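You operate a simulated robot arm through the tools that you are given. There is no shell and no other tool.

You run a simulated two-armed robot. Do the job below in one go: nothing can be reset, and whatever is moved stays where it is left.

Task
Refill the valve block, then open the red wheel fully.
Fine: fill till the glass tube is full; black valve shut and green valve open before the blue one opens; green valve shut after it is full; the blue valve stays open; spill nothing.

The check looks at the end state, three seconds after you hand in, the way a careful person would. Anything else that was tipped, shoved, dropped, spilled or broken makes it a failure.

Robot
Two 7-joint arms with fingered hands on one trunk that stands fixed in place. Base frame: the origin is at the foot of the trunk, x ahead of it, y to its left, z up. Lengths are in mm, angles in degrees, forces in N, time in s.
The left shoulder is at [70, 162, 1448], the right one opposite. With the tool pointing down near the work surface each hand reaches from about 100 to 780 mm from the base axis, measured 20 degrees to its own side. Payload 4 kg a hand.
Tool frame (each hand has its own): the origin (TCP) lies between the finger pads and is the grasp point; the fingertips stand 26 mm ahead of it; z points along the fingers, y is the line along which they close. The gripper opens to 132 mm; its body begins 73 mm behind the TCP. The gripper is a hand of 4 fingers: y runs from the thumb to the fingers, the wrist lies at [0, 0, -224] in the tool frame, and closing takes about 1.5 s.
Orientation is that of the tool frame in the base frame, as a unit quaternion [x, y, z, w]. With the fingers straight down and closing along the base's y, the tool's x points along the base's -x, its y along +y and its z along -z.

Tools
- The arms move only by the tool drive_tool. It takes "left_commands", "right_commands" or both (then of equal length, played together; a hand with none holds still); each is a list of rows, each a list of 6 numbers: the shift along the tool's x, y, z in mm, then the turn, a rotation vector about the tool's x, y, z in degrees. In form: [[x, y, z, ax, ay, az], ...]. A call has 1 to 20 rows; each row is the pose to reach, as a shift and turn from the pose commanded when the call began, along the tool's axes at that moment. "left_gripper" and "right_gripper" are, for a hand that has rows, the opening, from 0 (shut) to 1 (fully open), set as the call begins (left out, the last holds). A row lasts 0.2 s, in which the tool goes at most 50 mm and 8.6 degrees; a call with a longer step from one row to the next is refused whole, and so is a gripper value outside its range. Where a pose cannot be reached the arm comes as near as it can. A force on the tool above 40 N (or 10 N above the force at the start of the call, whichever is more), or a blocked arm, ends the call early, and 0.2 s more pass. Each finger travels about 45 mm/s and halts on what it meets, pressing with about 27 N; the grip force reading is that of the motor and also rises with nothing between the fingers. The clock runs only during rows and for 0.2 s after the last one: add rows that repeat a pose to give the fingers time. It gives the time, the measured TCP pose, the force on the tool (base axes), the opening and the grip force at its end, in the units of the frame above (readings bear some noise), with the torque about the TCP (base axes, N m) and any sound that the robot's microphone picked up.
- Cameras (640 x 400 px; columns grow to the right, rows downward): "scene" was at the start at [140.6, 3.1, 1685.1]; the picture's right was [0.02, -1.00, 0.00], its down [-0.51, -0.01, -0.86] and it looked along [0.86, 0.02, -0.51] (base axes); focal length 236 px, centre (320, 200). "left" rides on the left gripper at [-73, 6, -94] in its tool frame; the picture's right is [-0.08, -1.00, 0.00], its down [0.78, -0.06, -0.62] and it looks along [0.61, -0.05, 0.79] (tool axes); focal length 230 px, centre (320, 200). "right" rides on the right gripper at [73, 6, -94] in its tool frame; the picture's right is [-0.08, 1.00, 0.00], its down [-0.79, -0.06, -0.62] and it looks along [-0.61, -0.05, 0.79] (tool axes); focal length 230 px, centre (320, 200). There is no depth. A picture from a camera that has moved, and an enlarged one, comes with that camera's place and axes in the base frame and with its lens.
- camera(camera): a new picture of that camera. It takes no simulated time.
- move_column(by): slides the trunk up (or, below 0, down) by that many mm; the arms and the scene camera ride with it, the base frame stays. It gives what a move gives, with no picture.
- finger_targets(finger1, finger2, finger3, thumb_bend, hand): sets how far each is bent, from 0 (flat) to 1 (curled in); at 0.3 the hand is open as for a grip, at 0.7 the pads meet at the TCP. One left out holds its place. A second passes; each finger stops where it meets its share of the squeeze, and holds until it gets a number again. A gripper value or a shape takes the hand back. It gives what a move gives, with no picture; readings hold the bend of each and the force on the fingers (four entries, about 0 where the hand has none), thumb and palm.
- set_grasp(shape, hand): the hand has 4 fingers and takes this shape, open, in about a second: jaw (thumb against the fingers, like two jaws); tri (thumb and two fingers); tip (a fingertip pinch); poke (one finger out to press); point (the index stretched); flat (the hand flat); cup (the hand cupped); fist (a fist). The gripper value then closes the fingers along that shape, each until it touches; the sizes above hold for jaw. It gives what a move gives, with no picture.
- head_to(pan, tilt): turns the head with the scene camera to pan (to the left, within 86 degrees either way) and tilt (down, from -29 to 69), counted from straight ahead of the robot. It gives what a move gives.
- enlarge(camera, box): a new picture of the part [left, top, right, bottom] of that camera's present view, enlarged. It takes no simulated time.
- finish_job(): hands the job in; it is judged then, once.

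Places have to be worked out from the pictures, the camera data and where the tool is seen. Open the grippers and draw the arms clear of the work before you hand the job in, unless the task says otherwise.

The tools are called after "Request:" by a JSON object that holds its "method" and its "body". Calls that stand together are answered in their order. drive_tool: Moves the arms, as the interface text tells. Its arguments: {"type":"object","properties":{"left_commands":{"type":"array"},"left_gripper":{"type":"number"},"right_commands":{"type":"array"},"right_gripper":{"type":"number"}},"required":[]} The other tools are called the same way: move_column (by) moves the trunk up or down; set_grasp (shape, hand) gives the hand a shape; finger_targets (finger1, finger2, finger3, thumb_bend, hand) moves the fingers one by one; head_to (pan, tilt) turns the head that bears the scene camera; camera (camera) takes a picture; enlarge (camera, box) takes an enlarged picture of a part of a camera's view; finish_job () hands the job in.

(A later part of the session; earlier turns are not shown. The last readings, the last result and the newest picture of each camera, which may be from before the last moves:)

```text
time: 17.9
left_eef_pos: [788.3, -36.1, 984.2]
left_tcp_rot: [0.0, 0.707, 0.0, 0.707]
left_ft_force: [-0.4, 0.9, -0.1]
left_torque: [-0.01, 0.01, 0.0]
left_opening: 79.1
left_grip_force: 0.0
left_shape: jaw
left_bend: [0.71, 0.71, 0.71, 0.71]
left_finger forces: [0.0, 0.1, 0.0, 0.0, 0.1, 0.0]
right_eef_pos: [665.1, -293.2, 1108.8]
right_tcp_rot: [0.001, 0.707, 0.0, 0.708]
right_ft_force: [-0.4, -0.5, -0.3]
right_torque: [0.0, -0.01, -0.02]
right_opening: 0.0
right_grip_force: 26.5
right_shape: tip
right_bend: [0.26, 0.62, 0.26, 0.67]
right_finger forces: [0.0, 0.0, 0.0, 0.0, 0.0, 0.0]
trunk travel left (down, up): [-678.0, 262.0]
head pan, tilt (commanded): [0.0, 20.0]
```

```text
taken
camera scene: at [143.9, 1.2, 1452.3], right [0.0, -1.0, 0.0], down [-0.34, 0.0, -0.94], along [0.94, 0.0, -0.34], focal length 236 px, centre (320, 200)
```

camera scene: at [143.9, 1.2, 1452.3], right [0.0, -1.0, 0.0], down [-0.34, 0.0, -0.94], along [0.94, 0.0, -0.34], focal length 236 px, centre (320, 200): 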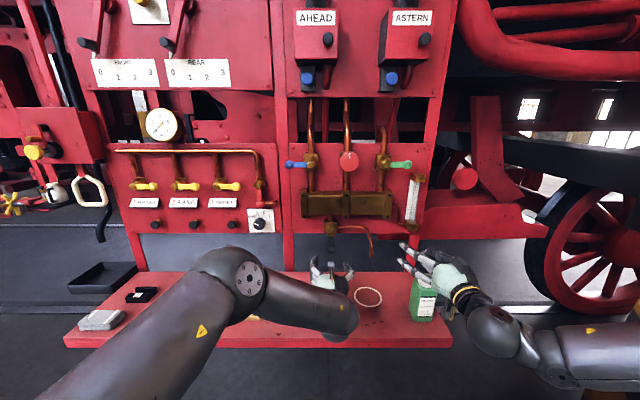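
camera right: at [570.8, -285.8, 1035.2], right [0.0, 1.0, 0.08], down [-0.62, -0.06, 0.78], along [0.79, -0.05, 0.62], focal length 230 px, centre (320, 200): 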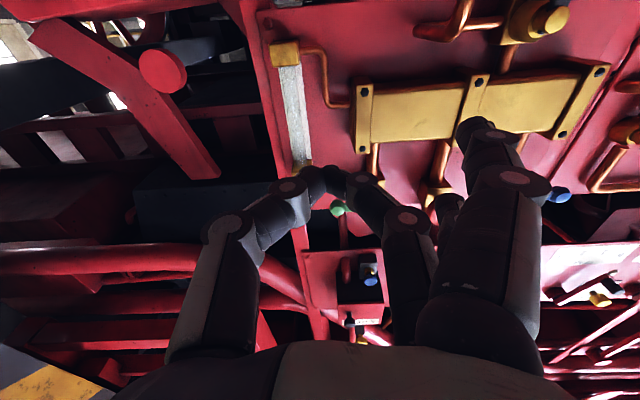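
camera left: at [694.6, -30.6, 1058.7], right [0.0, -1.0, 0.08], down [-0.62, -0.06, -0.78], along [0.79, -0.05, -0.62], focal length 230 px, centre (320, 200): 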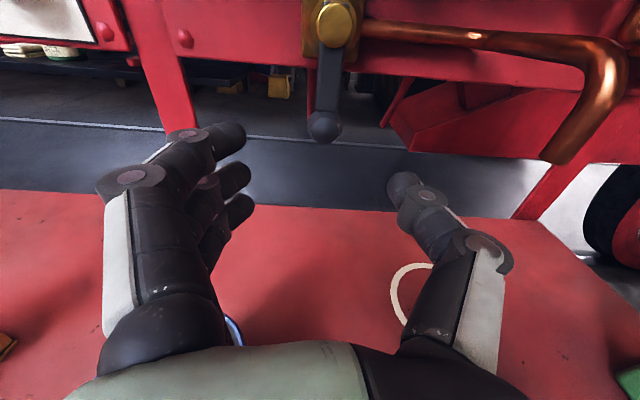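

The black ball measures (889, -40, 986) from the left camera, in line with the jaw. I'll go forward 90 mm so the ball sits between thumb and fingers, then look before closing.

Request:
{"method": "drive_tool", "body": {"left_commands": [[0, -3, 20, 0, 0, 0], [0, -3, 40, 0, 0, 0], [0, -3, 60, 0, 0, 0], [0, -3, 78, 0, 0, 0], [0, -3, 90, 0, 0, 0], [0, -3, 90, 0, 0, 0]]}}

Request:
{"method": "camera", "body": {"camera": "left"}}

Request:
{"method": "enlarge", "body": {"camera": "scene", "box": [270, 200, 410, 290]}}

```text
time: 19.3
left_eef_pos: [878.9, -37.4, 985.5]
left_tcp_rot: [0.001, 0.707, -0.001, 0.707]
left_ft_force: [-0.5, 0.1, 0.0]
left_torque: [0.0, 0.03, 0.0]
left_opening: 79.2
left_grip_force: 0.0
left_shape: jaw
left_bend: [0.71, 0.71, 0.71, 0.71]
left_finger forces: [0.1, 0.1, 0.0, 0.0, 0.0, 0.0]
right_eef_pos: [664.6, -293.5, 1109.7]
right_tcp_rot: [0.001, 0.707, 0.0, 0.708]
right_ft_force: [-0.4, 0.5, -0.2]
right_torque: [0.03, 0.01, -0.06]
right_opening: 0.0
right_grip_force: 26.9
right_shape: tip
right_bend: [0.26, 0.62, 0.26, 0.67]
right_finger forces: [0.0, 0.1, 0.0, 0.0, 0.1, 0.0]
trunk travel left (down, up): [-678.0, 262.0]
head pan, tilt (commanded): [0.0, 20.0]
```

```text
taken
camera left: at [784.5, -32.0, 1059.2], right [0.0, -1.0, 0.08], down [-0.62, -0.06, -0.78], along [0.79, -0.05, -0.62], focal length 230 px, centre (320, 200)
```

left: 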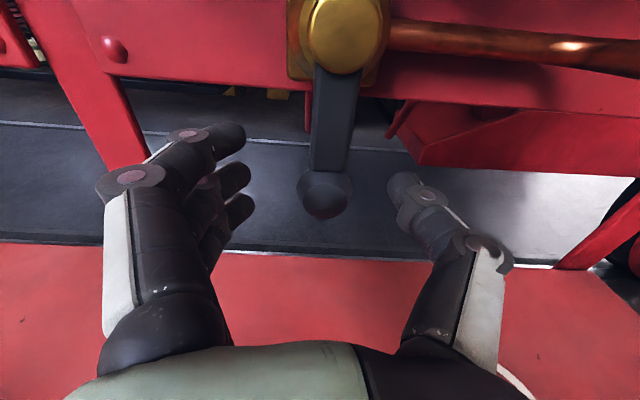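

```text
4.44 times, centred on (340, 245) of scene
camera zoom: at [143.6, 1.2, 1452.3], right [0.0, -1.0, 0.0], down [-0.34, 0.0, -0.94], along [0.94, 0.0, -0.34], focal length 1049 px, centre (231, 0)
```

zoom: 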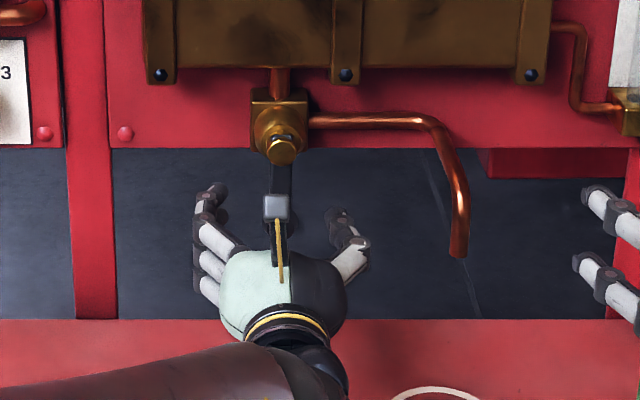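

The ball sits between thumb and fingers, nearly centred on the TCP. I'll close to about 40 mm to cage it loosely.

Request:
{"method": "drive_tool", "body": {"left_commands": [[0, -2, 3, 0, 0, 0], [0, -2, 3, 0, 0, 0], [0, -2, 3, 0, 0, 0], [0, -2, 3, 0, 0, 0], [0, -2, 3, 0, 0, 0]], "left_gripper": 0.28}}

Request:
{"method": "camera", "body": {"camera": "left"}}

```text
time: 20.5
left_eef_pos: [881.0, -40.9, 986.3]
left_tcp_rot: [0.0, 0.707, 0.0, 0.707]
left_ft_force: [-0.3, -0.6, -0.4]
left_torque: [0.01, 0.0, 0.02]
left_opening: 37.2
left_grip_force: 0.0
left_shape: jaw
left_bend: [0.73, 0.73, 0.73, 0.7]
left_finger forces: [0.0, 0.0, 0.0, 0.1, 0.0, 0.0]
right_eef_pos: [664.8, -293.0, 1108.1]
right_tcp_rot: [0.0, 0.707, 0.0, 0.708]
right_ft_force: [1.1, 0.1, 0.1]
right_torque: [0.0, 0.03, -0.01]
right_opening: 0.2
right_grip_force: 26.5
right_shape: tip
right_bend: [0.26, 0.62, 0.26, 0.67]
right_finger forces: [0.1, 0.0, 0.0, 0.0, 0.1, 0.1]
trunk travel left (down, up): [-678.0, 262.0]
head pan, tilt (commanded): [0.0, 20.0]
```

```text
taken
camera left: at [787.7, -34.8, 1059.8], right [0.0, -1.0, 0.08], down [-0.62, -0.06, -0.78], along [0.79, -0.05, -0.62], focal length 230 px, centre (320, 200)
```

left: 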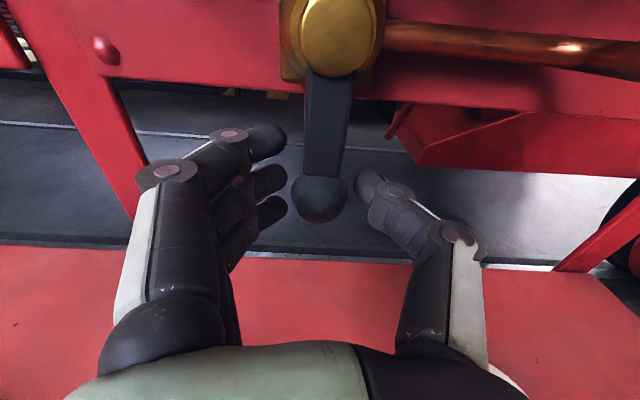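

Caged with a few mm of slack. I test the swing to the left (clockwise) by 18 degrees along the lever's arc, watching the force.

Request:
{"method": "drive_tool", "body": {"left_commands": [[-0.4, 7.7, 0, 0, 0, 6], [-1.6, 15.4, 0, 0, 0, 12], [-3.6, 22.9, 0, 0, 0, 18]]}}

Request:
{"method": "camera", "body": {"camera": "left"}}

Request:
{"method": "enlarge", "body": {"camera": "scene", "box": [270, 200, 410, 290]}}

```text
time: 21.3
left_eef_pos: [880.5, -18.5, 991.3]
left_tcp_rot: [0.111, 0.698, 0.11, 0.698]
left_ft_force: [0.0, -4.7, 1.0]
left_torque: [-0.03, -0.01, -0.01]
left_opening: 39.5
left_grip_force: 0.0
left_shape: jaw
left_bend: [0.73, 0.73, 0.73, 0.7]
left_finger forces: [0.0, 0.1, 0.0, 0.0, 3.5, 0.0]
right_eef_pos: [664.8, -293.5, 1107.8]
right_tcp_rot: [0.001, 0.707, 0.0, 0.707]
right_ft_force: [-0.6, -0.1, -0.7]
right_torque: [0.0, 0.0, 0.0]
right_opening: 0.1
right_grip_force: 27.8
right_shape: tip
right_bend: [0.26, 0.62, 0.26, 0.67]
right_finger forces: [0.0, 0.0, 0.0, 0.0, 0.1, 0.0]
trunk travel left (down, up): [-678.0, 262.0]
head pan, tilt (commanded): [0.0, 20.0]
```

```text
taken
camera left: at [786.0, -36.4, 1062.7], right [0.0, -0.97, -0.24], down [-0.62, 0.19, -0.77], along [0.79, 0.14, -0.6], focal length 230 px, centre (320, 200)
```

left: 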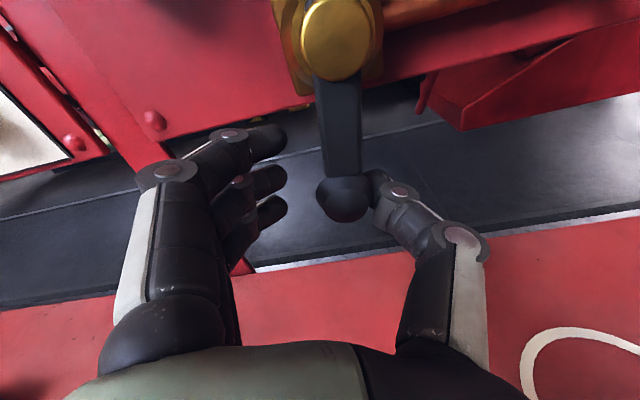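

```text
4.44 times, centred on (340, 245) of scene
camera zoom: at [143.7, 0.6, 1452.3], right [0.0, -1.0, 0.0], down [-0.34, 0.0, -0.94], along [0.94, 0.0, -0.34], focal length 1049 px, centre (231, 0)
```

zoom: 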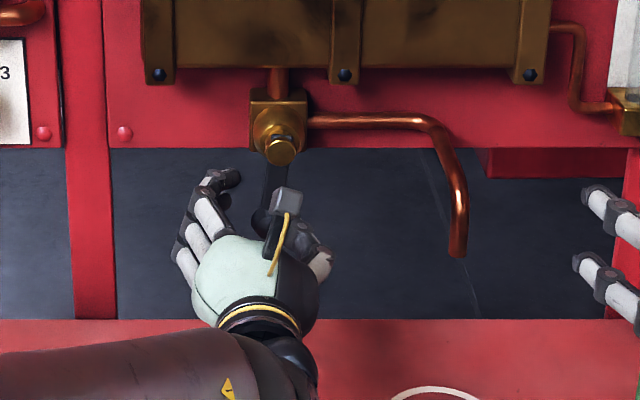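

The lever follows to the left with about 5 N of thumb force and no stop. I continue along the arc to about 82 degrees.

Request:
{"method": "drive_tool", "body": {"left_commands": [[-0.7, 10.3, 0, 0, 0, 8], [-2.9, 20.4, 0, 0, 0, 16], [-6.4, 30.1, 0, 0, 0, 24], [-11.2, 39.2, 0, 0, 0, 32], [-17.3, 47.6, 0, 0, 0, 40], [-24.5, 55, 0, 0, 0, 48], [-32.6, 61.4, 0, 0, 0, 56], [-41.6, 66.5, 0, 0, 0, 64]]}}

Request:
{"method": "camera", "body": {"camera": "left"}}

Request:
{"method": "enlarge", "body": {"camera": "scene", "box": [270, 200, 410, 290]}}

```text
time: 23.1
left_eef_pos: [826.9, 14.4, 1063.2]
left_tcp_rot: [0.457, 0.539, 0.467, 0.531]
left_ft_force: [-0.4, -0.6, -0.1]
left_torque: [0.01, 0.0, 0.0]
left_opening: 37.3
left_grip_force: 0.0
left_shape: jaw
left_bend: [0.73, 0.73, 0.73, 0.7]
left_finger forces: [0.1, 0.0, 0.0, 0.1, 0.0, 0.0]
left hand out of reach, approached as far as the arm can: row 6, 7, 8
right_eef_pos: [664.0, -293.3, 1109.6]
right_tcp_rot: [0.0, 0.707, 0.0, 0.707]
right_ft_force: [-0.4, 0.5, 0.6]
right_torque: [0.0, 0.0, 0.02]
right_opening: 0.1
right_grip_force: 27.2
right_shape: tip
right_bend: [0.26, 0.62, 0.26, 0.67]
right_finger forces: [0.0, 0.0, 0.0, 0.0, 0.0, 0.1]
trunk travel left (down, up): [-678.0, 262.0]
head pan, tilt (commanded): [0.0, 20.0]
```

```text
taken
camera left: at [734.7, -58.4, 1080.5], right [0.0, -0.22, -0.98], down [-0.63, 0.76, -0.17], along [0.78, 0.61, -0.14], focal length 230 px, centre (320, 200)
```

left: 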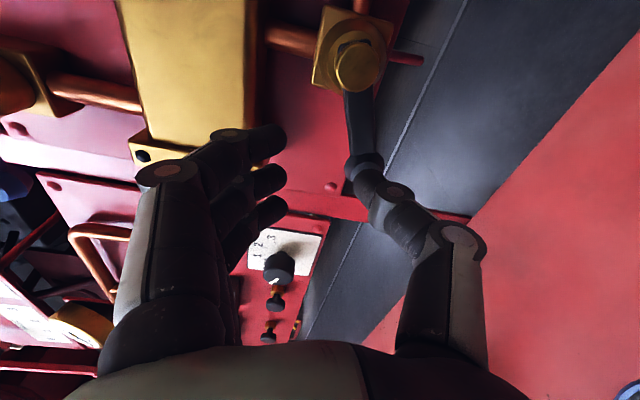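

```text
4.44 times, centred on (340, 245) of scene
camera zoom: at [141.8, 0.9, 1452.5], right [0.0, -1.0, 0.0], down [-0.34, 0.0, -0.94], along [0.94, 0.0, -0.34], focal length 1049 px, centre (231, 0)
```

zoom: 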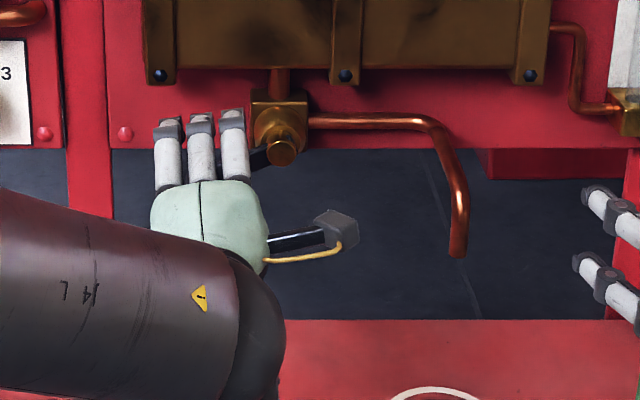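

The black lever has swung to about 68 degrees; the left arm can't reach further with that roll. I'll back straight out, then unroll the hand so I can push the lever the rest of the way from below.

Request:
{"method": "drive_tool", "body": {"left_commands": [[0, 0, -40, 0, 0, 0], [0, 0, -80, 0, 0, 0], [0, 0, -110, 0, 0, 0], [0, 0, -110, 0, 0, 0]]}}

```text
time: 24.1
left_eef_pos: [724.3, 14.3, 1063.9]
left_tcp_rot: [0.464, 0.534, 0.464, 0.533]
left_ft_force: [0.6, 0.3, 0.1]
left_torque: [0.01, -0.01, -0.01]
left_opening: 37.3
left_grip_force: 0.0
left_shape: jaw
left_bend: [0.73, 0.73, 0.73, 0.7]
left_finger forces: [0.0, 0.1, 0.0, 0.1, 0.0, 0.0]
right_eef_pos: [663.2, -293.4, 1108.8]
right_tcp_rot: [0.0, 0.707, 0.0, 0.707]
right_ft_force: [0.1, -0.6, 0.1]
right_torque: [-0.04, 0.01, -0.03]
right_opening: 0.0
right_grip_force: 27.0
right_shape: tip
right_bend: [0.26, 0.62, 0.26, 0.67]
right_finger forces: [0.0, 0.0, 0.0, 0.0, 0.1, 0.0]
trunk travel left (down, up): [-678.0, 262.0]
head pan, tilt (commanded): [0.0, 20.0]
```

Backed out to x 724. Now I unroll the hand to level, close the fingers and go to below the ball's line (780, 20, 958).

Request:
{"method": "drive_tool", "body": {"left_commands": [[2, -10, 6, 0, 0, -8.2], [4, -20, 12, 0, 0, -16.4], [6, -30, 18, 0, 0, -24.6], [8, -40, 24, 0, 0, -32.8], [10, -50, 30, 0, 0, -41], [12, -60, 36, 0, 0, -49.2], [14, -70, 42, 0, 0, -57.4], [16, -80, 48, 0, 0, -65.6], [18, -92, 52, 0, 0, -73.8], [20, -104, 56, 0, 0, -82], [20, -104, 56, 0, 0, -82]], "left_gripper": 0}}

Request:
{"method": "camera", "body": {"camera": "left"}}

Request:
{"method": "enlarge", "body": {"camera": "scene", "box": [270, 200, 410, 290]}}

```text
time: 26.5
left_eef_pos: [773.9, 18.9, 955.5]
left_tcp_rot: [-0.001, 0.707, 0.0, 0.707]
left_ft_force: [0.7, 0.2, 0.6]
left_torque: [0.01, 0.0, -0.01]
left_opening: 0.1
left_grip_force: 26.7
left_shape: jaw
left_bend: [0.68, 0.58, 0.68, 0.66]
left_finger forces: [0.0, 0.1, 0.0, 0.0, 0.0, 0.1]
right_eef_pos: [663.0, -293.3, 1108.5]
right_tcp_rot: [0.002, 0.706, 0.0, 0.708]
right_ft_force: [0.5, -0.7, -0.8]
right_torque: [0.01, -0.02, -0.04]
right_opening: 0.0
right_grip_force: 26.8
right_shape: tip
right_bend: [0.26, 0.62, 0.26, 0.67]
right_finger forces: [0.0, 0.0, 0.1, 0.1, 0.0, 0.0]
trunk travel left (down, up): [-678.0, 262.0]
head pan, tilt (commanded): [0.0, 20.0]
```

```text
taken
camera left: at [680.3, 25.3, 1029.3], right [0.0, -1.0, 0.08], down [-0.62, -0.06, -0.78], along [0.79, -0.05, -0.61], focal length 230 px, centre (320, 200)
```

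left: 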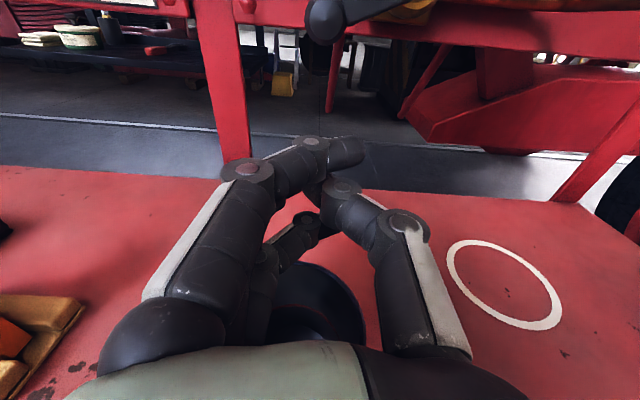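

```text
4.44 times, centred on (340, 245) of scene
camera zoom: at [143.5, 1.0, 1452.3], right [0.0, -1.0, 0.0], down [-0.34, 0.0, -0.94], along [0.94, 0.0, -0.34], focal length 1049 px, centre (231, 0)
```

zoom: 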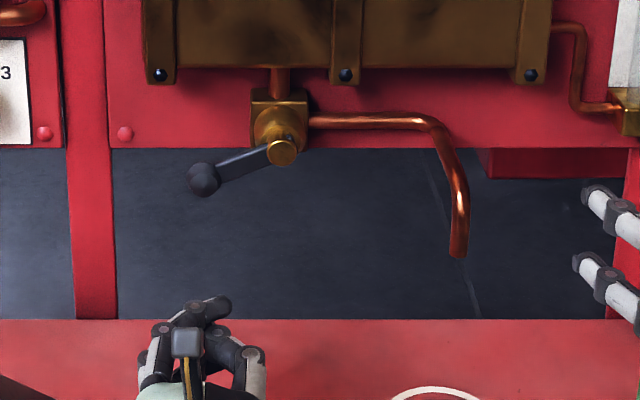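

Lever is clearly about 70 degrees toward left, and my closed fist is below and in front of it. I move under the ball to (862, 32, 960) and then lift slowly to about z 1003.

Request:
{"method": "drive_tool", "body": {"left_commands": [[-3, 6, 30, 0, 0, 0], [-5, 13, 60, 0, 0, 0], [-5, 13, 88, 0, 0, 0], [-5, 13, 88, 0, 0, 0], [-15, 13, 88, 0, 0, 0], [-25, 13, 88, 0, 0, 0], [-32, 13, 88, 0, 0, 0], [-38, 13, 88, 0, 0, 0], [-44, 13, 88, 0, 0, 0]]}}

Request:
{"method": "camera", "body": {"camera": "left"}}

Request:
{"method": "enlarge", "body": {"camera": "scene", "box": [270, 200, 410, 290]}}

```text
time: 28.5
left_eef_pos: [862.9, 35.8, 999.6]
left_tcp_rot: [-0.001, 0.708, 0.001, 0.707]
left_ft_force: [-4.9, 4.8, -7.3]
left_torque: [-0.04, -0.04, 0.02]
left_opening: 0.2
left_grip_force: 27.1
left_shape: jaw
left_bend: [0.68, 0.58, 0.68, 0.66]
left_finger forces: [7.9, 0.0, 0.1, 0.0, 0.0, 0.1]
right_eef_pos: [665.6, -291.0, 1107.8]
right_tcp_rot: [-0.001, 0.708, 0.001, 0.707]
right_ft_force: [-0.5, -0.5, 0.0]
right_torque: [-0.01, -0.02, -0.03]
right_opening: 0.0
right_grip_force: 27.1
right_shape: tip
right_bend: [0.26, 0.62, 0.26, 0.67]
right_finger forces: [0.0, 0.0, 0.1, 0.0, 0.0, 0.0]
trunk travel left (down, up): [-678.0, 262.0]
head pan, tilt (commanded): [0.0, 20.0]
```

```text
taken
camera left: at [769.9, 40.7, 1073.7], right [0.0, -1.0, 0.08], down [-0.62, -0.06, -0.78], along [0.79, -0.05, -0.62], focal length 230 px, centre (320, 200)
```

left: 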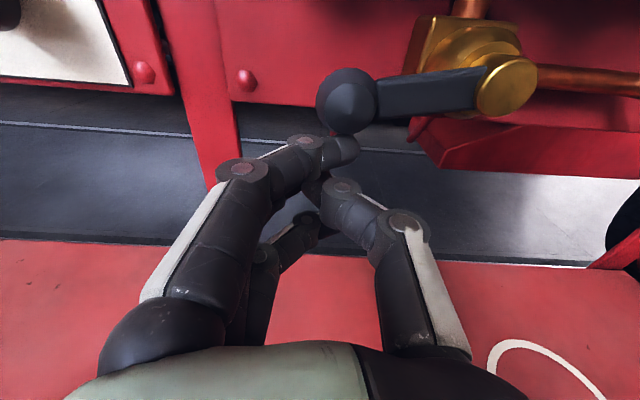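

```text
4.44 times, centred on (340, 245) of scene
camera zoom: at [143.9, 2.6, 1452.2], right [0.0, -1.0, 0.0], down [-0.34, 0.0, -0.94], along [0.94, 0.0, -0.34], focal length 1049 px, centre (231, 0)
```

zoom: 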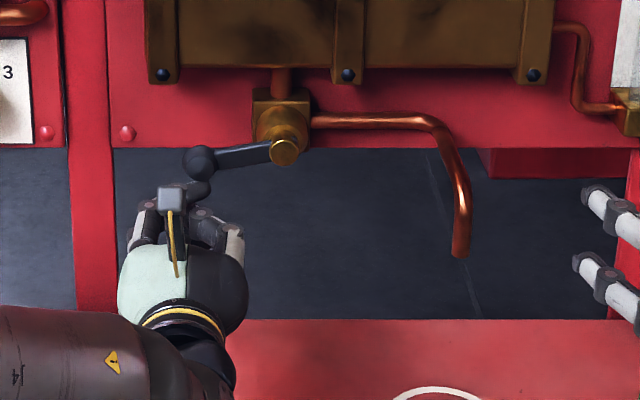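

The lever is about 7 degrees short of horizontal and follows the push (7 N). I lift in small steps to find its stop.

Request:
{"method": "drive_tool", "body": {"left_commands": [[-3, 0, 0, 0, 0, 0], [-6, 0, 0, 0, 0, 0], [-9, 0, 0, 0, 0, 0], [-11, 0, 0, 0, 0, 0], [-11, 0, 0, 0, 0, 0]]}}

Request:
{"method": "enlarge", "body": {"camera": "scene", "box": [270, 200, 410, 290]}}

```text
time: 29.7
left_eef_pos: [864.2, 31.3, 1013.3]
left_tcp_rot: [0.001, 0.707, -0.001, 0.707]
left_ft_force: [-1.3, 0.1, -4.8]
left_torque: [0.07, -0.02, -0.02]
left_opening: 0.0
left_grip_force: 26.7
left_shape: jaw
left_bend: [0.69, 0.58, 0.68, 0.66]
left_finger forces: [3.8, 0.0, 0.0, 0.0, 0.0, 0.1]
right_eef_pos: [666.0, -293.2, 1108.7]
right_tcp_rot: [0.001, 0.707, 0.0, 0.708]
right_ft_force: [-0.3, -0.6, -0.4]
right_torque: [0.02, 0.05, 0.01]
right_opening: 0.1
right_grip_force: 26.7
right_shape: tip
right_bend: [0.26, 0.62, 0.26, 0.67]
right_finger forces: [0.0, 0.0, 0.1, 0.1, 0.0, 0.0]
trunk travel left (down, up): [-678.0, 262.0]
head pan, tilt (commanded): [0.0, 20.0]
```

```text
4.44 times, centred on (340, 245) of scene
camera zoom: at [144.3, 1.2, 1452.2], right [0.0, -1.0, 0.0], down [-0.34, 0.0, -0.94], along [0.94, 0.0, -0.34], focal length 1049 px, centre (231, 0)
```

zoom: 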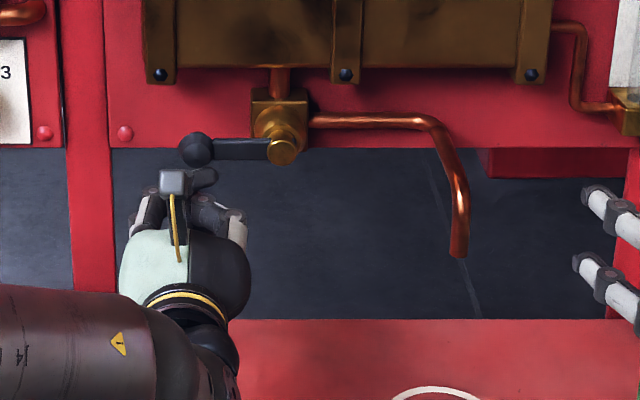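

The lever now looks horizontal. I nudge a few mm more to confirm it is against its stop.

Request:
{"method": "drive_tool", "body": {"left_commands": [[-2, 0, 0, 0, 0, 0], [-4, 0, 0, 0, 0, 0], [-6, 0, 0, 0, 0, 0]]}}

Request:
{"method": "enlarge", "body": {"camera": "scene", "box": [300, 215, 348, 245]}}

Request:
{"method": "camera", "body": {"camera": "left"}}

```text
time: 30.5
left_eef_pos: [864.5, 32.3, 1014.7]
left_tcp_rot: [0.001, 0.709, 0.0, 0.705]
left_ft_force: [-6.1, 2.1, -17.0]
left_torque: [0.09, 0.01, -0.08]
left_opening: 0.1
left_grip_force: 27.1
left_shape: jaw
left_bend: [0.7, 0.58, 0.68, 0.66]
left_finger forces: [16.2, 0.0, 0.1, 0.1, 0.0, 0.0]
right_eef_pos: [666.0, -291.8, 1107.7]
right_tcp_rot: [0.0, 0.707, 0.0, 0.707]
right_ft_force: [0.3, 0.0, 0.2]
right_torque: [0.02, 0.0, 0.03]
right_opening: 0.1
right_grip_force: 27.0
right_shape: tip
right_bend: [0.26, 0.62, 0.26, 0.67]
right_finger forces: [0.0, 0.0, 0.0, 0.1, 0.0, 0.0]
trunk travel left (down, up): [-678.0, 262.0]
head pan, tilt (commanded): [0.0, 20.0]
```

```text
13.33 times, centred on (324, 230) of scene
camera zoom: at [145.6, 1.7, 1451.8], right [0.0, -1.0, 0.0], down [-0.34, 0.0, -0.94], along [0.94, 0.0, -0.34], focal length 3146 px, centre (267, -200)
```

zoom: 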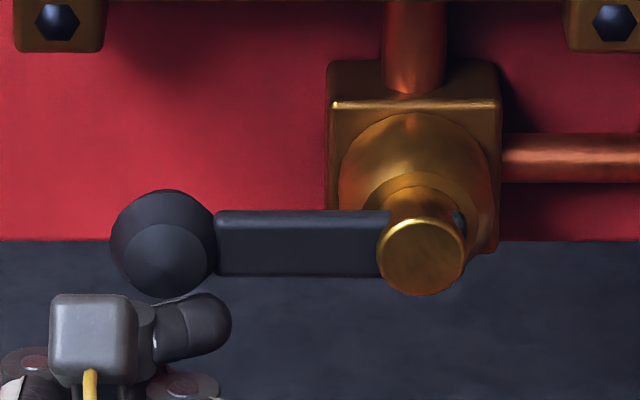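

```text
taken
camera left: at [770.7, 38.0, 1088.4], right [0.0, -1.0, 0.08], down [-0.62, -0.06, -0.78], along [0.78, -0.05, -0.62], focal length 230 px, centre (320, 200)
```

left: 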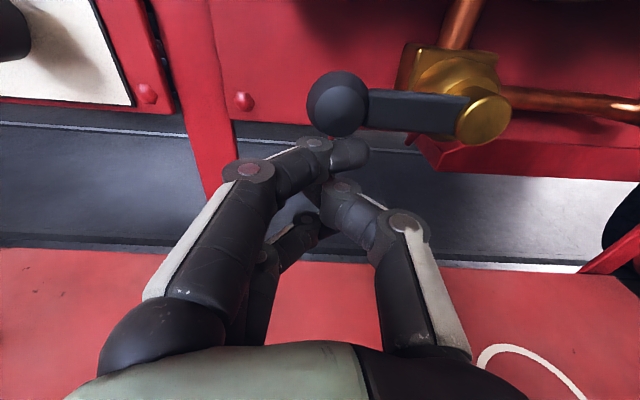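

Force jumped to 17 N with no motion: black is against its stop, lever across the pipe, so shut. Clockwise shuts, so green should open upward and blue downward. I lower and withdraw the left hand from the black lever.

Request:
{"method": "drive_tool", "body": {"left_commands": [[15, 0, 0, 0, 0, 0], [35, 0, 0, 0, 0, 0], [38, 0, -30, 0, 0, 0], [38, 0, -75, 0, 0, 0], [38, 10, -120, 0, 0, 0], [0, 30, -150, 0, 0, 0], [-45, 50, -150, 0, 0, 0], [-90, 65, -150, 0, 0, 0]]}}

Request:
{"method": "finger_targets", "body": {"hand": "right", "finger1": 1, "finger2": 0.63, "finger3": 1, "thumb_bend": 0.66}}

Request:
{"method": "camera", "body": {"camera": "right"}}

Request:
{"method": "camera", "body": {"camera": "scene"}}

Request:
{"method": "enlarge", "body": {"camera": "scene", "box": [380, 220, 520, 310]}}

```text
refused: row 6 steps farther than a row can; nothing moved
```

```text
time: 31.5
left_eef_pos: [865.1, 31.0, 1017.6]
left_tcp_rot: [0.0, 0.708, 0.0, 0.706]
left_ft_force: [-8.5, -1.4, -14.3]
left_torque: [0.13, -0.15, -0.11]
left_opening: 0.0
left_grip_force: 26.3
left_shape: jaw
left_bend: [0.71, 0.58, 0.68, 0.66]
left_finger forces: [15.3, 0.1, 0.1, 0.0, 0.0, 0.0]
right_eef_pos: [665.9, -293.5, 1108.4]
right_tcp_rot: [0.002, 0.707, 0.0, 0.707]
right_ft_force: [-0.8, -0.2, -0.1]
right_torque: [0.0, -0.02, 0.0]
right_opening: 40.1
right_grip_force: 0.1
right_shape: fingers
right_bend: [1.0, 0.63, 1.0, 0.66]
right_finger forces: [0.0, 0.0, 0.1, 0.0, 0.1, 0.0]
trunk travel left (down, up): [-678.0, 262.0]
head pan, tilt (commanded): [0.0, 20.0]
```

```text
taken
camera right: at [571.5, -286.1, 1034.7], right [0.0, 1.0, 0.08], down [-0.62, -0.06, 0.78], along [0.79, -0.05, 0.61], focal length 230 px, centre (320, 200)
```

right: 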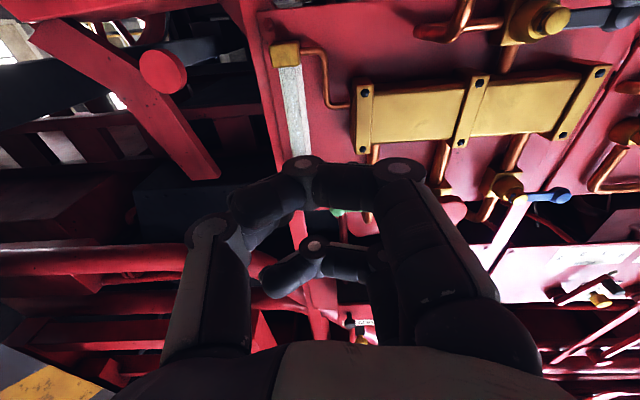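

```text
taken
camera scene: at [144.7, 1.0, 1452.2], right [0.0, -1.0, 0.0], down [-0.34, 0.0, -0.94], along [0.94, 0.0, -0.34], focal length 236 px, centre (320, 200)
```

scene: 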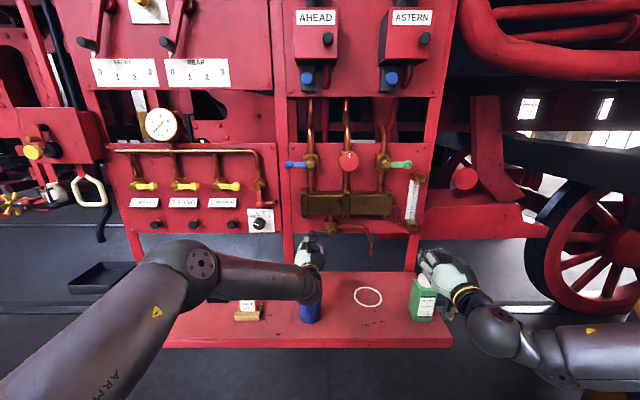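

```text
4.44 times, centred on (450, 265) of scene
camera zoom: at [144.7, 1.0, 1452.2], right [0.0, -1.0, 0.0], down [-0.34, 0.0, -0.94], along [0.94, 0.0, -0.34], focal length 1049 px, centre (-258, -89)
```

zoom: 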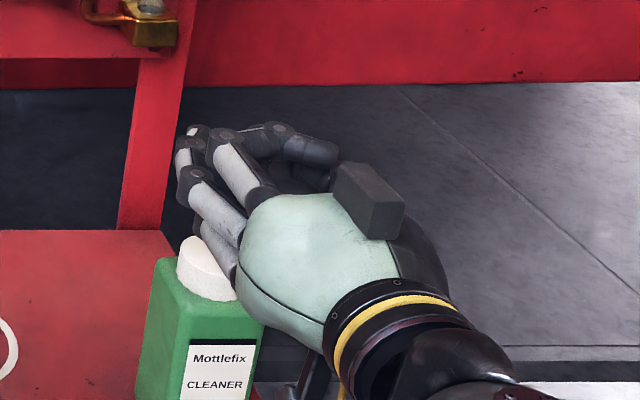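

The left-hand withdrawal was refused for one long step (it stayed pressed on the stop, harmlessly), and the curled-finger shape is no slimmer, so I'll use the plain closed jaw on the right too. I withdraw the left hand down, back and up to a waiting pose in front of the blue lever, while closing the right hand again.

Request:
{"method": "drive_tool", "body": {"left_commands": [[20, 0, 0, 0, 0, 0], [38, 0, 0, 0, 0, 0], [38, 0, -40, 0, 0, 0], [38, 0, -85, 0, 0, 0], [38, 0, -130, 0, 0, 0], [20, 10, -160, 0, 0, 0], [-20, 20, -165, 0, 0, 0], [-65, 30, -165, 0, 0, 0], [-110, 40, -165, 0, 0, 0], [-155, 50, -165, 0, 0, 0], [-200, 60, -165, 0, 0, 0], [-245, 68, -165, 0, 0, 0], [-290, 68, -165, 0, 0, 0], [-335, 68, -165, 0, 0, 0], [-352, 68, -160, 0, 0, 0]]}}

Request:
{"method": "set_grasp", "body": {"hand": "right", "shape": "jaw"}}

Request:
{"method": "camera", "body": {"camera": "scene"}}

```text
time: 34.7
left_eef_pos: [709.1, 103.1, 1369.5]
left_tcp_rot: [0.001, 0.708, 0.0, 0.707]
left_ft_force: [1.1, -0.1, 0.8]
left_torque: [0.03, 0.01, 0.01]
left_opening: 0.0
left_grip_force: 26.7
left_shape: jaw
left_bend: [0.68, 0.58, 0.68, 0.66]
left_finger forces: [0.1, 0.0, 0.1, 0.0, 0.0, 0.1]
right_eef_pos: [665.6, -291.9, 1109.1]
right_tcp_rot: [0.001, 0.707, 0.001, 0.708]
right_ft_force: [-0.4, -1.1, -0.5]
right_torque: [-0.01, 0.01, 0.01]
right_opening: 40.0
right_grip_force: 0.1
right_shape: fingers
right_bend: [1.0, 0.63, 1.0, 0.66]
right_finger forces: [0.0, 0.1, 0.1, 0.1, 0.0, 0.0]
trunk travel left (down, up): [-678.0, 262.0]
head pan, tilt (commanded): [0.0, 20.0]
```

```text
time: 35.6
left_eef_pos: [708.9, 101.5, 1369.1]
left_tcp_rot: [-0.001, 0.707, 0.001, 0.707]
left_ft_force: [-0.1, 0.2, -0.7]
left_torque: [0.0, -0.01, 0.0]
left_opening: 0.2
left_grip_force: 26.3
left_shape: jaw
left_bend: [0.68, 0.58, 0.68, 0.66]
left_finger forces: [0.1, 0.1, 0.0, 0.0, 0.0, 0.0]
right_eef_pos: [664.5, -293.3, 1108.0]
right_tcp_rot: [0.0, 0.707, 0.0, 0.708]
right_ft_force: [0.4, -0.5, 0.1]
right_torque: [0.03, -0.02, -0.02]
right_opening: 131.9
right_grip_force: 0.1
right_shape: jaw
right_bend: [0.3, 0.3, 0.3, 0.3]
right_finger forces: [0.1, 0.0, 0.0, 0.0, 0.0, 0.0]
trunk travel left (down, up): [-678.0, 262.0]
head pan, tilt (commanded): [0.0, 20.0]
```

```text
taken
camera scene: at [143.6, 1.3, 1452.3], right [0.0, -1.0, 0.0], down [-0.34, 0.0, -0.94], along [0.94, 0.0, -0.34], focal length 236 px, centre (320, 200)
```

scene: 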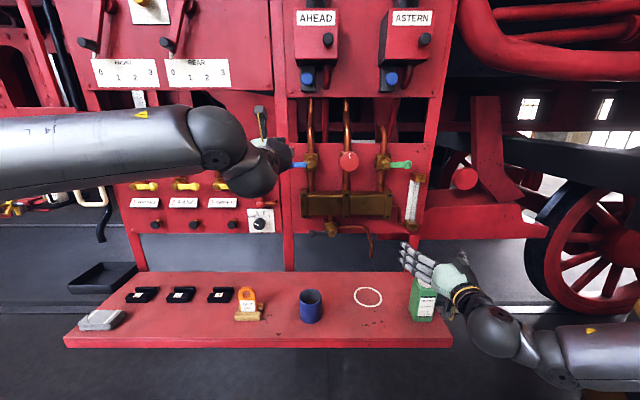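

Left waits at (709, 102, 1369). Now the right hand, closing its fingers, goes up and forward to a point below-front of the green ball (780, -270, 1230).

Request:
{"method": "drive_tool", "body": {"right_commands": [[-40, 8, 0, 0, 0, 0], [-80, 16, 10, 0, 0, 0], [-118, 23, 30, 0, 0, 0], [-122, 23, 70, 0, 0, 0], [-122, 23, 110, 0, 0, 0], [-122, 23, 116, 0, 0, 0], [-122, 23, 116, 0, 0, 0], [-122, 23, 116, 0, 0, 0]], "right_gripper": 0}}

Request:
{"method": "camera", "body": {"camera": "right"}}

Request:
{"method": "enlarge", "body": {"camera": "scene", "box": [280, 130, 456, 240]}}

```text
time: 37.4
left_eef_pos: [709.8, 102.7, 1368.2]
left_tcp_rot: [0.0, 0.707, 0.0, 0.707]
left_ft_force: [-0.3, 0.0, 0.9]
left_torque: [0.01, 0.02, -0.01]
left_opening: 0.0
left_grip_force: 26.9
left_shape: jaw
left_bend: [0.68, 0.58, 0.68, 0.66]
left_finger forces: [0.0, 0.1, 0.0, 0.0, 0.0, 0.1]
right_eef_pos: [781.1, -270.7, 1229.8]
right_tcp_rot: [0.001, 0.707, -0.001, 0.707]
right_ft_force: [0.0, 0.5, -0.4]
right_torque: [-0.01, 0.0, -0.02]
right_opening: 0.0
right_grip_force: 14.3
right_shape: jaw
right_bend: [0.66, 0.6, 0.66, 0.65]
right_finger forces: [0.0, 0.0, 0.0, 0.1, 0.0, 0.1]
trunk travel left (down, up): [-678.0, 262.0]
head pan, tilt (commanded): [0.0, 20.0]
```

```text
taken
camera right: at [687.2, -264.3, 1156.6], right [0.0, 1.0, 0.08], down [-0.62, -0.06, 0.78], along [0.79, -0.05, 0.62], focal length 230 px, centre (320, 200)
```

right: 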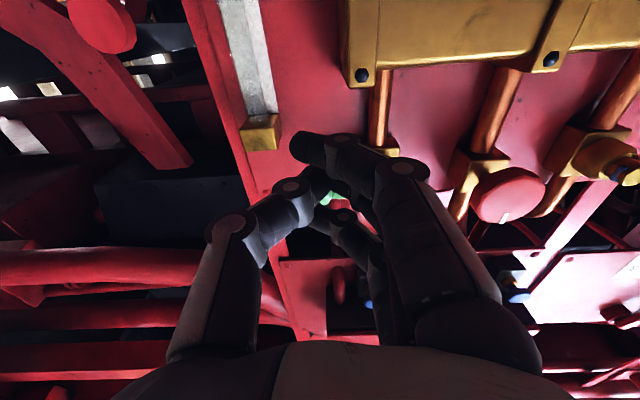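

```text
3.64 times, centred on (368, 185) of scene
camera zoom: at [144.2, 1.4, 1452.2], right [0.0, -1.0, 0.0], down [-0.34, 0.0, -0.94], along [0.94, 0.0, -0.34], focal length 858 px, centre (146, 254)
```

zoom: 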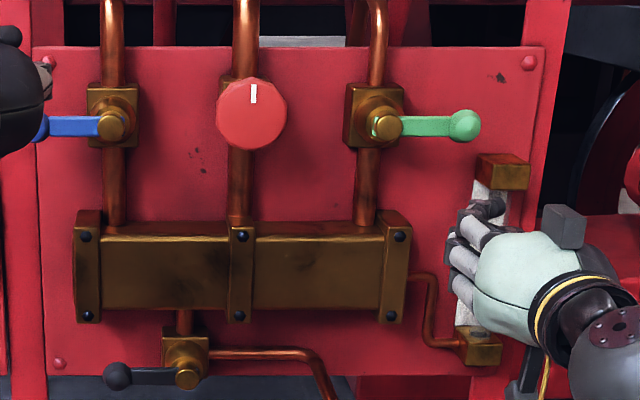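

Fist is right and below the green lever, in front of the tube's plane. I move it forward to x 862 first and check clearance before lifting.

Request:
{"method": "drive_tool", "body": {"right_commands": [[-4, 0, 25, 0, 0, 0], [-4, 0, 50, 0, 0, 0], [-4, 0, 70, 0, 0, 0], [-4, 0, 81, 0, 0, 0], [-4, 0, 81, 0, 0, 0]]}}

Request:
{"method": "camera", "body": {"camera": "right"}}

Request:
{"method": "enlarge", "body": {"camera": "scene", "box": [350, 130, 446, 190]}}

```text
time: 38.6
left_eef_pos: [708.5, 101.9, 1369.7]
left_tcp_rot: [0.001, 0.707, -0.001, 0.707]
left_ft_force: [0.5, -0.7, -0.2]
left_torque: [-0.01, -0.01, 0.01]
left_opening: 0.0
left_grip_force: 27.3
left_shape: jaw
left_bend: [0.68, 0.58, 0.68, 0.66]
left_finger forces: [0.1, 0.1, 0.0, 0.1, 0.0, 0.1]
right_eef_pos: [861.0, -270.4, 1233.7]
right_tcp_rot: [0.001, 0.707, 0.001, 0.708]
right_ft_force: [0.9, -0.5, 0.8]
right_torque: [0.06, 0.02, 0.0]
right_opening: 0.0
right_grip_force: 26.7
right_shape: jaw
right_bend: [0.68, 0.58, 0.68, 0.66]
right_finger forces: [0.0, 0.1, 0.0, 0.1, 0.0, 0.0]
trunk travel left (down, up): [-678.0, 262.0]
head pan, tilt (commanded): [0.0, 20.0]
```

```text
taken
camera right: at [767.7, -262.7, 1159.5], right [0.0, 1.0, 0.08], down [-0.62, -0.06, 0.78], along [0.79, -0.05, 0.62], focal length 230 px, centre (320, 200)
```

right: 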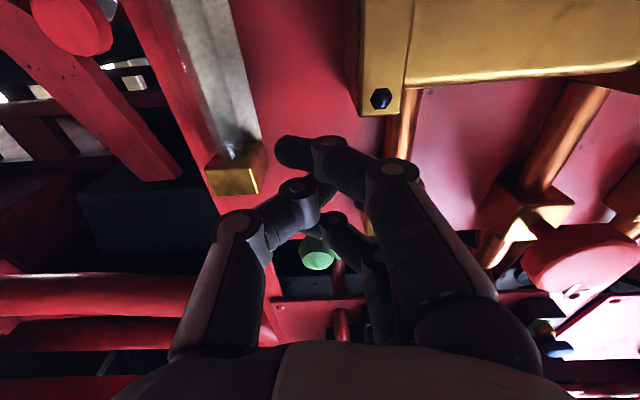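

```text
6.67 times, centred on (398, 160) of scene
camera zoom: at [143.5, 1.1, 1452.3], right [0.0, -1.0, 0.0], down [-0.34, 0.0, -0.94], along [0.94, 0.0, -0.34], focal length 1573 px, centre (-200, 467)
```

zoom: 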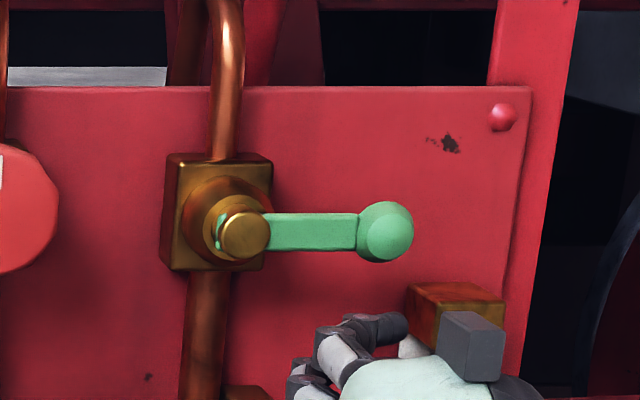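

Clear of the bracket, and the top finger is under the ball. I lift 36 mm in small steps to test that the lever turns upward.

Request:
{"method": "drive_tool", "body": {"right_commands": [[-9, 0, 0, 0, 0, 0], [-18, 0, 0, 0, 0, 0], [-27, 0, 0, 0, 0, 0], [-36, 0, 0, 0, 0, 0]]}}

Request:
{"method": "enlarge", "body": {"camera": "scene", "box": [350, 130, 446, 190]}}

```text
time: 39.6
left_eef_pos: [707.7, 102.0, 1369.1]
left_tcp_rot: [0.0, 0.707, 0.0, 0.707]
left_ft_force: [-0.2, -0.9, -0.2]
left_torque: [-0.04, -0.01, -0.05]
left_opening: 0.0
left_grip_force: 26.5
left_shape: jaw
left_bend: [0.68, 0.58, 0.68, 0.66]
left_finger forces: [0.1, 0.0, 0.0, 0.1, 0.0, 0.0]
right_eef_pos: [861.2, -271.0, 1269.2]
right_tcp_rot: [0.0, 0.708, 0.001, 0.706]
right_ft_force: [-0.7, 0.1, -4.9]
right_torque: [0.04, 0.05, -0.03]
right_opening: 0.0
right_grip_force: 27.0
right_shape: jaw
right_bend: [0.68, 0.58, 0.69, 0.66]
right_finger forces: [0.1, 0.0, 4.6, 0.1, 0.0, 0.0]
trunk travel left (down, up): [-678.0, 262.0]
head pan, tilt (commanded): [0.0, 20.0]
```

```text
6.67 times, centred on (398, 160) of scene
camera zoom: at [144.3, 1.0, 1452.1], right [0.0, -1.0, 0.0], down [-0.34, 0.0, -0.94], along [0.94, 0.0, -0.34], focal length 1573 px, centre (-200, 467)
```

zoom: 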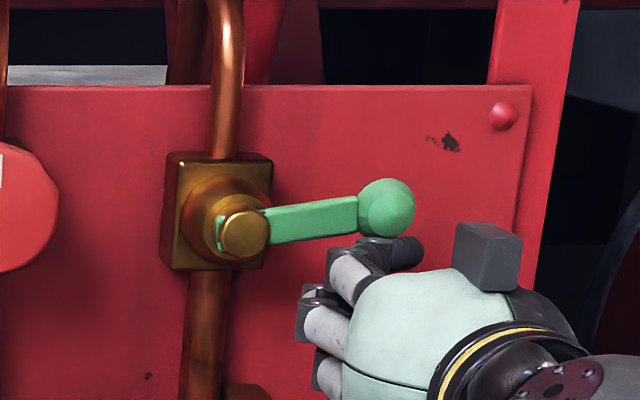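

The green lever turns upward with about 5 N. I keep lifting another 39 mm, easing slightly left.

Request:
{"method": "drive_tool", "body": {"right_commands": [[-10, 2, 0, 0, 0, 0], [-20, 5, 0, 0, 0, 0], [-30, 8, 0, 0, 0, 0], [-39, 10, 0, 0, 0, 0]]}}

Request:
{"method": "enlarge", "body": {"camera": "scene", "box": [350, 120, 446, 180]}}

```text
time: 40.6
left_eef_pos: [708.5, 101.5, 1370.1]
left_tcp_rot: [0.0, 0.707, 0.0, 0.707]
left_ft_force: [-0.5, -0.4, -0.2]
left_torque: [-0.02, 0.0, -0.03]
left_opening: 0.0
left_grip_force: 27.4
left_shape: jaw
left_bend: [0.68, 0.58, 0.68, 0.66]
left_finger forces: [0.0, 0.0, 0.1, 0.0, 0.0, 0.0]
right_eef_pos: [861.3, -261.1, 1307.1]
right_tcp_rot: [0.001, 0.707, 0.0, 0.708]
right_ft_force: [-4.9, -2.7, -5.2]
right_torque: [-0.03, -0.01, -0.02]
right_opening: 0.0
right_grip_force: 27.1
right_shape: jaw
right_bend: [0.68, 0.58, 0.7, 0.66]
right_finger forces: [0.0, 0.1, 3.5, 0.0, 0.0, 0.0]
trunk travel left (down, up): [-678.0, 262.0]
head pan, tilt (commanded): [0.0, 20.0]
```

```text
6.67 times, centred on (398, 150) of scene
camera zoom: at [143.7, 0.4, 1452.2], right [0.0, -1.0, 0.0], down [-0.34, 0.0, -0.94], along [0.94, 0.0, -0.34], focal length 1573 px, centre (-200, 533)
```

zoom: 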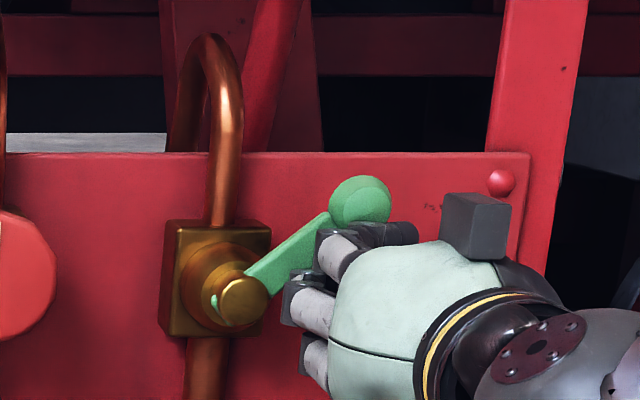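

Lever is at roughly 40 degrees. I lift 16 mm more, then slide right, up beside the ball, ready to push it left toward vertical.

Request:
{"method": "drive_tool", "body": {"right_commands": [[-8, 0, 0, 0, 0, 0], [-16, 0, 0, 0, 0, 0], [-14, -20, 0, 0, 0, 0], [-14, -40, 0, 0, 0, 0], [-40, -42, 0, 0, 0, 0], [-66, -42, 0, 0, 0, 0], [-66, -42, 0, 0, 0, 0]]}}

Request:
{"method": "enlarge", "body": {"camera": "scene", "box": [350, 120, 446, 180]}}

Request:
{"method": "camera", "body": {"camera": "right"}}

```text
time: 42.2
left_eef_pos: [709.9, 100.5, 1370.0]
left_tcp_rot: [0.001, 0.708, 0.0, 0.707]
left_ft_force: [-0.7, 0.0, 0.8]
left_torque: [0.04, 0.02, -0.02]
left_opening: 0.0
left_grip_force: 27.2
left_shape: jaw
left_bend: [0.68, 0.58, 0.68, 0.66]
left_finger forces: [0.1, 0.0, 0.1, 0.0, 0.0, 0.1]
right_eef_pos: [863.4, -303.1, 1375.3]
right_tcp_rot: [0.0, 0.707, 0.0, 0.707]
right_ft_force: [0.5, -0.5, -0.4]
right_torque: [0.02, 0.02, 0.03]
right_opening: 0.0
right_grip_force: 27.1
right_shape: jaw
right_bend: [0.68, 0.58, 0.68, 0.66]
right_finger forces: [0.1, 0.1, 0.0, 0.0, 0.0, 0.1]
trunk travel left (down, up): [-678.0, 262.0]
head pan, tilt (commanded): [0.0, 20.0]
```

```text
6.67 times, centred on (398, 150) of scene
camera zoom: at [144.2, 0.3, 1452.2], right [0.0, -1.0, 0.0], down [-0.34, 0.0, -0.94], along [0.94, 0.0, -0.34], focal length 1573 px, centre (-200, 533)
```

zoom: 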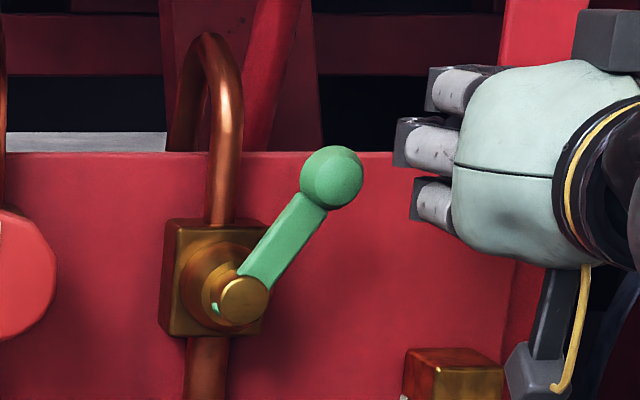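

```text
taken
camera right: at [769.4, -296.0, 1302.2], right [0.0, 1.0, 0.08], down [-0.62, -0.06, 0.78], along [0.79, -0.05, 0.62], focal length 230 px, centre (320, 200)
```

right: 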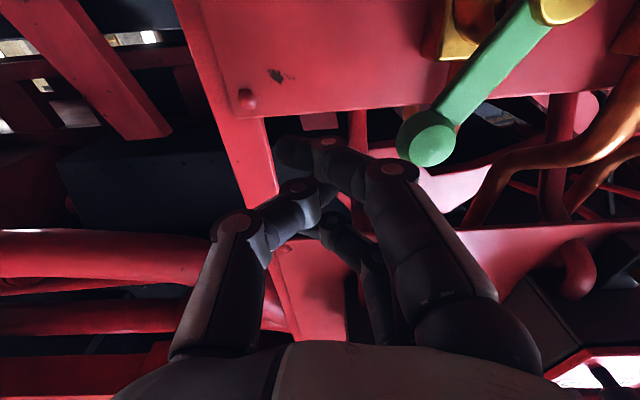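

Lever at about 54 degrees, fist to its right at ball height. I push left in 10 mm steps toward vertical.

Request:
{"method": "drive_tool", "body": {"right_commands": [[0, 14, 0, 0, 0, 0], [0, 26, 0, 0, 0, 0], [0, 36, 0, 0, 0, 0], [0, 44, 0, 0, 0, 0], [0, 52, 0, 0, 0, 0], [0, 58, 0, 0, 0, 0]]}}

Request:
{"method": "enlarge", "body": {"camera": "scene", "box": [350, 120, 446, 180]}}

Request:
{"method": "camera", "body": {"camera": "right"}}

```text
time: 43.6
left_eef_pos: [706.1, 100.8, 1370.8]
left_tcp_rot: [0.001, 0.706, 0.0, 0.708]
left_ft_force: [-0.3, -0.5, -0.4]
left_torque: [0.01, -0.04, -0.02]
left_opening: 0.0
left_grip_force: 26.4
left_shape: jaw
left_bend: [0.68, 0.58, 0.68, 0.66]
left_finger forces: [0.0, 0.0, 0.1, 0.0, 0.1, 0.0]
right_eef_pos: [859.3, -247.1, 1378.5]
right_tcp_rot: [0.002, 0.706, 0.0, 0.708]
right_ft_force: [-3.7, -3.9, 2.4]
right_torque: [-0.09, 0.07, -0.1]
right_opening: 0.0
right_grip_force: 27.6
right_shape: jaw
right_bend: [0.7, 0.58, 0.68, 0.66]
right_finger forces: [4.3, 0.0, 0.0, 0.0, 0.1, 0.0]
trunk travel left (down, up): [-678.0, 262.0]
head pan, tilt (commanded): [0.0, 20.0]
```

```text
6.67 times, centred on (398, 150) of scene
camera zoom: at [142.3, -0.1, 1452.4], right [0.0, -1.0, 0.0], down [-0.34, 0.0, -0.94], along [0.94, 0.0, -0.34], focal length 1573 px, centre (-200, 533)
```

zoom: 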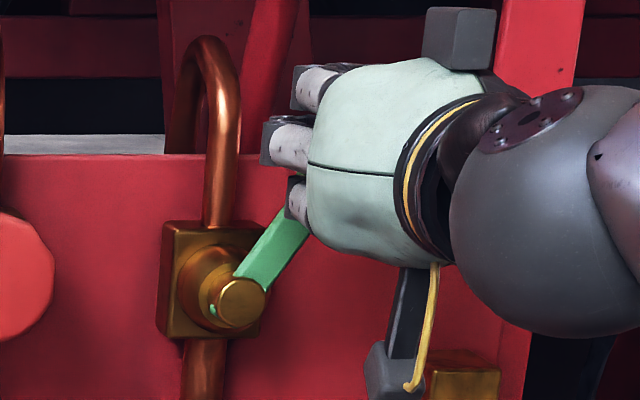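

```text
taken
camera right: at [766.2, -238.6, 1304.1], right [0.0, 1.0, 0.08], down [-0.62, -0.06, 0.78], along [0.79, -0.05, 0.62], focal length 230 px, centre (320, 200)
```

right: 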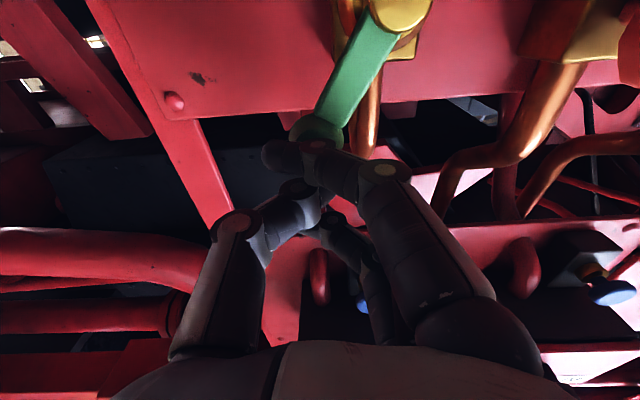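

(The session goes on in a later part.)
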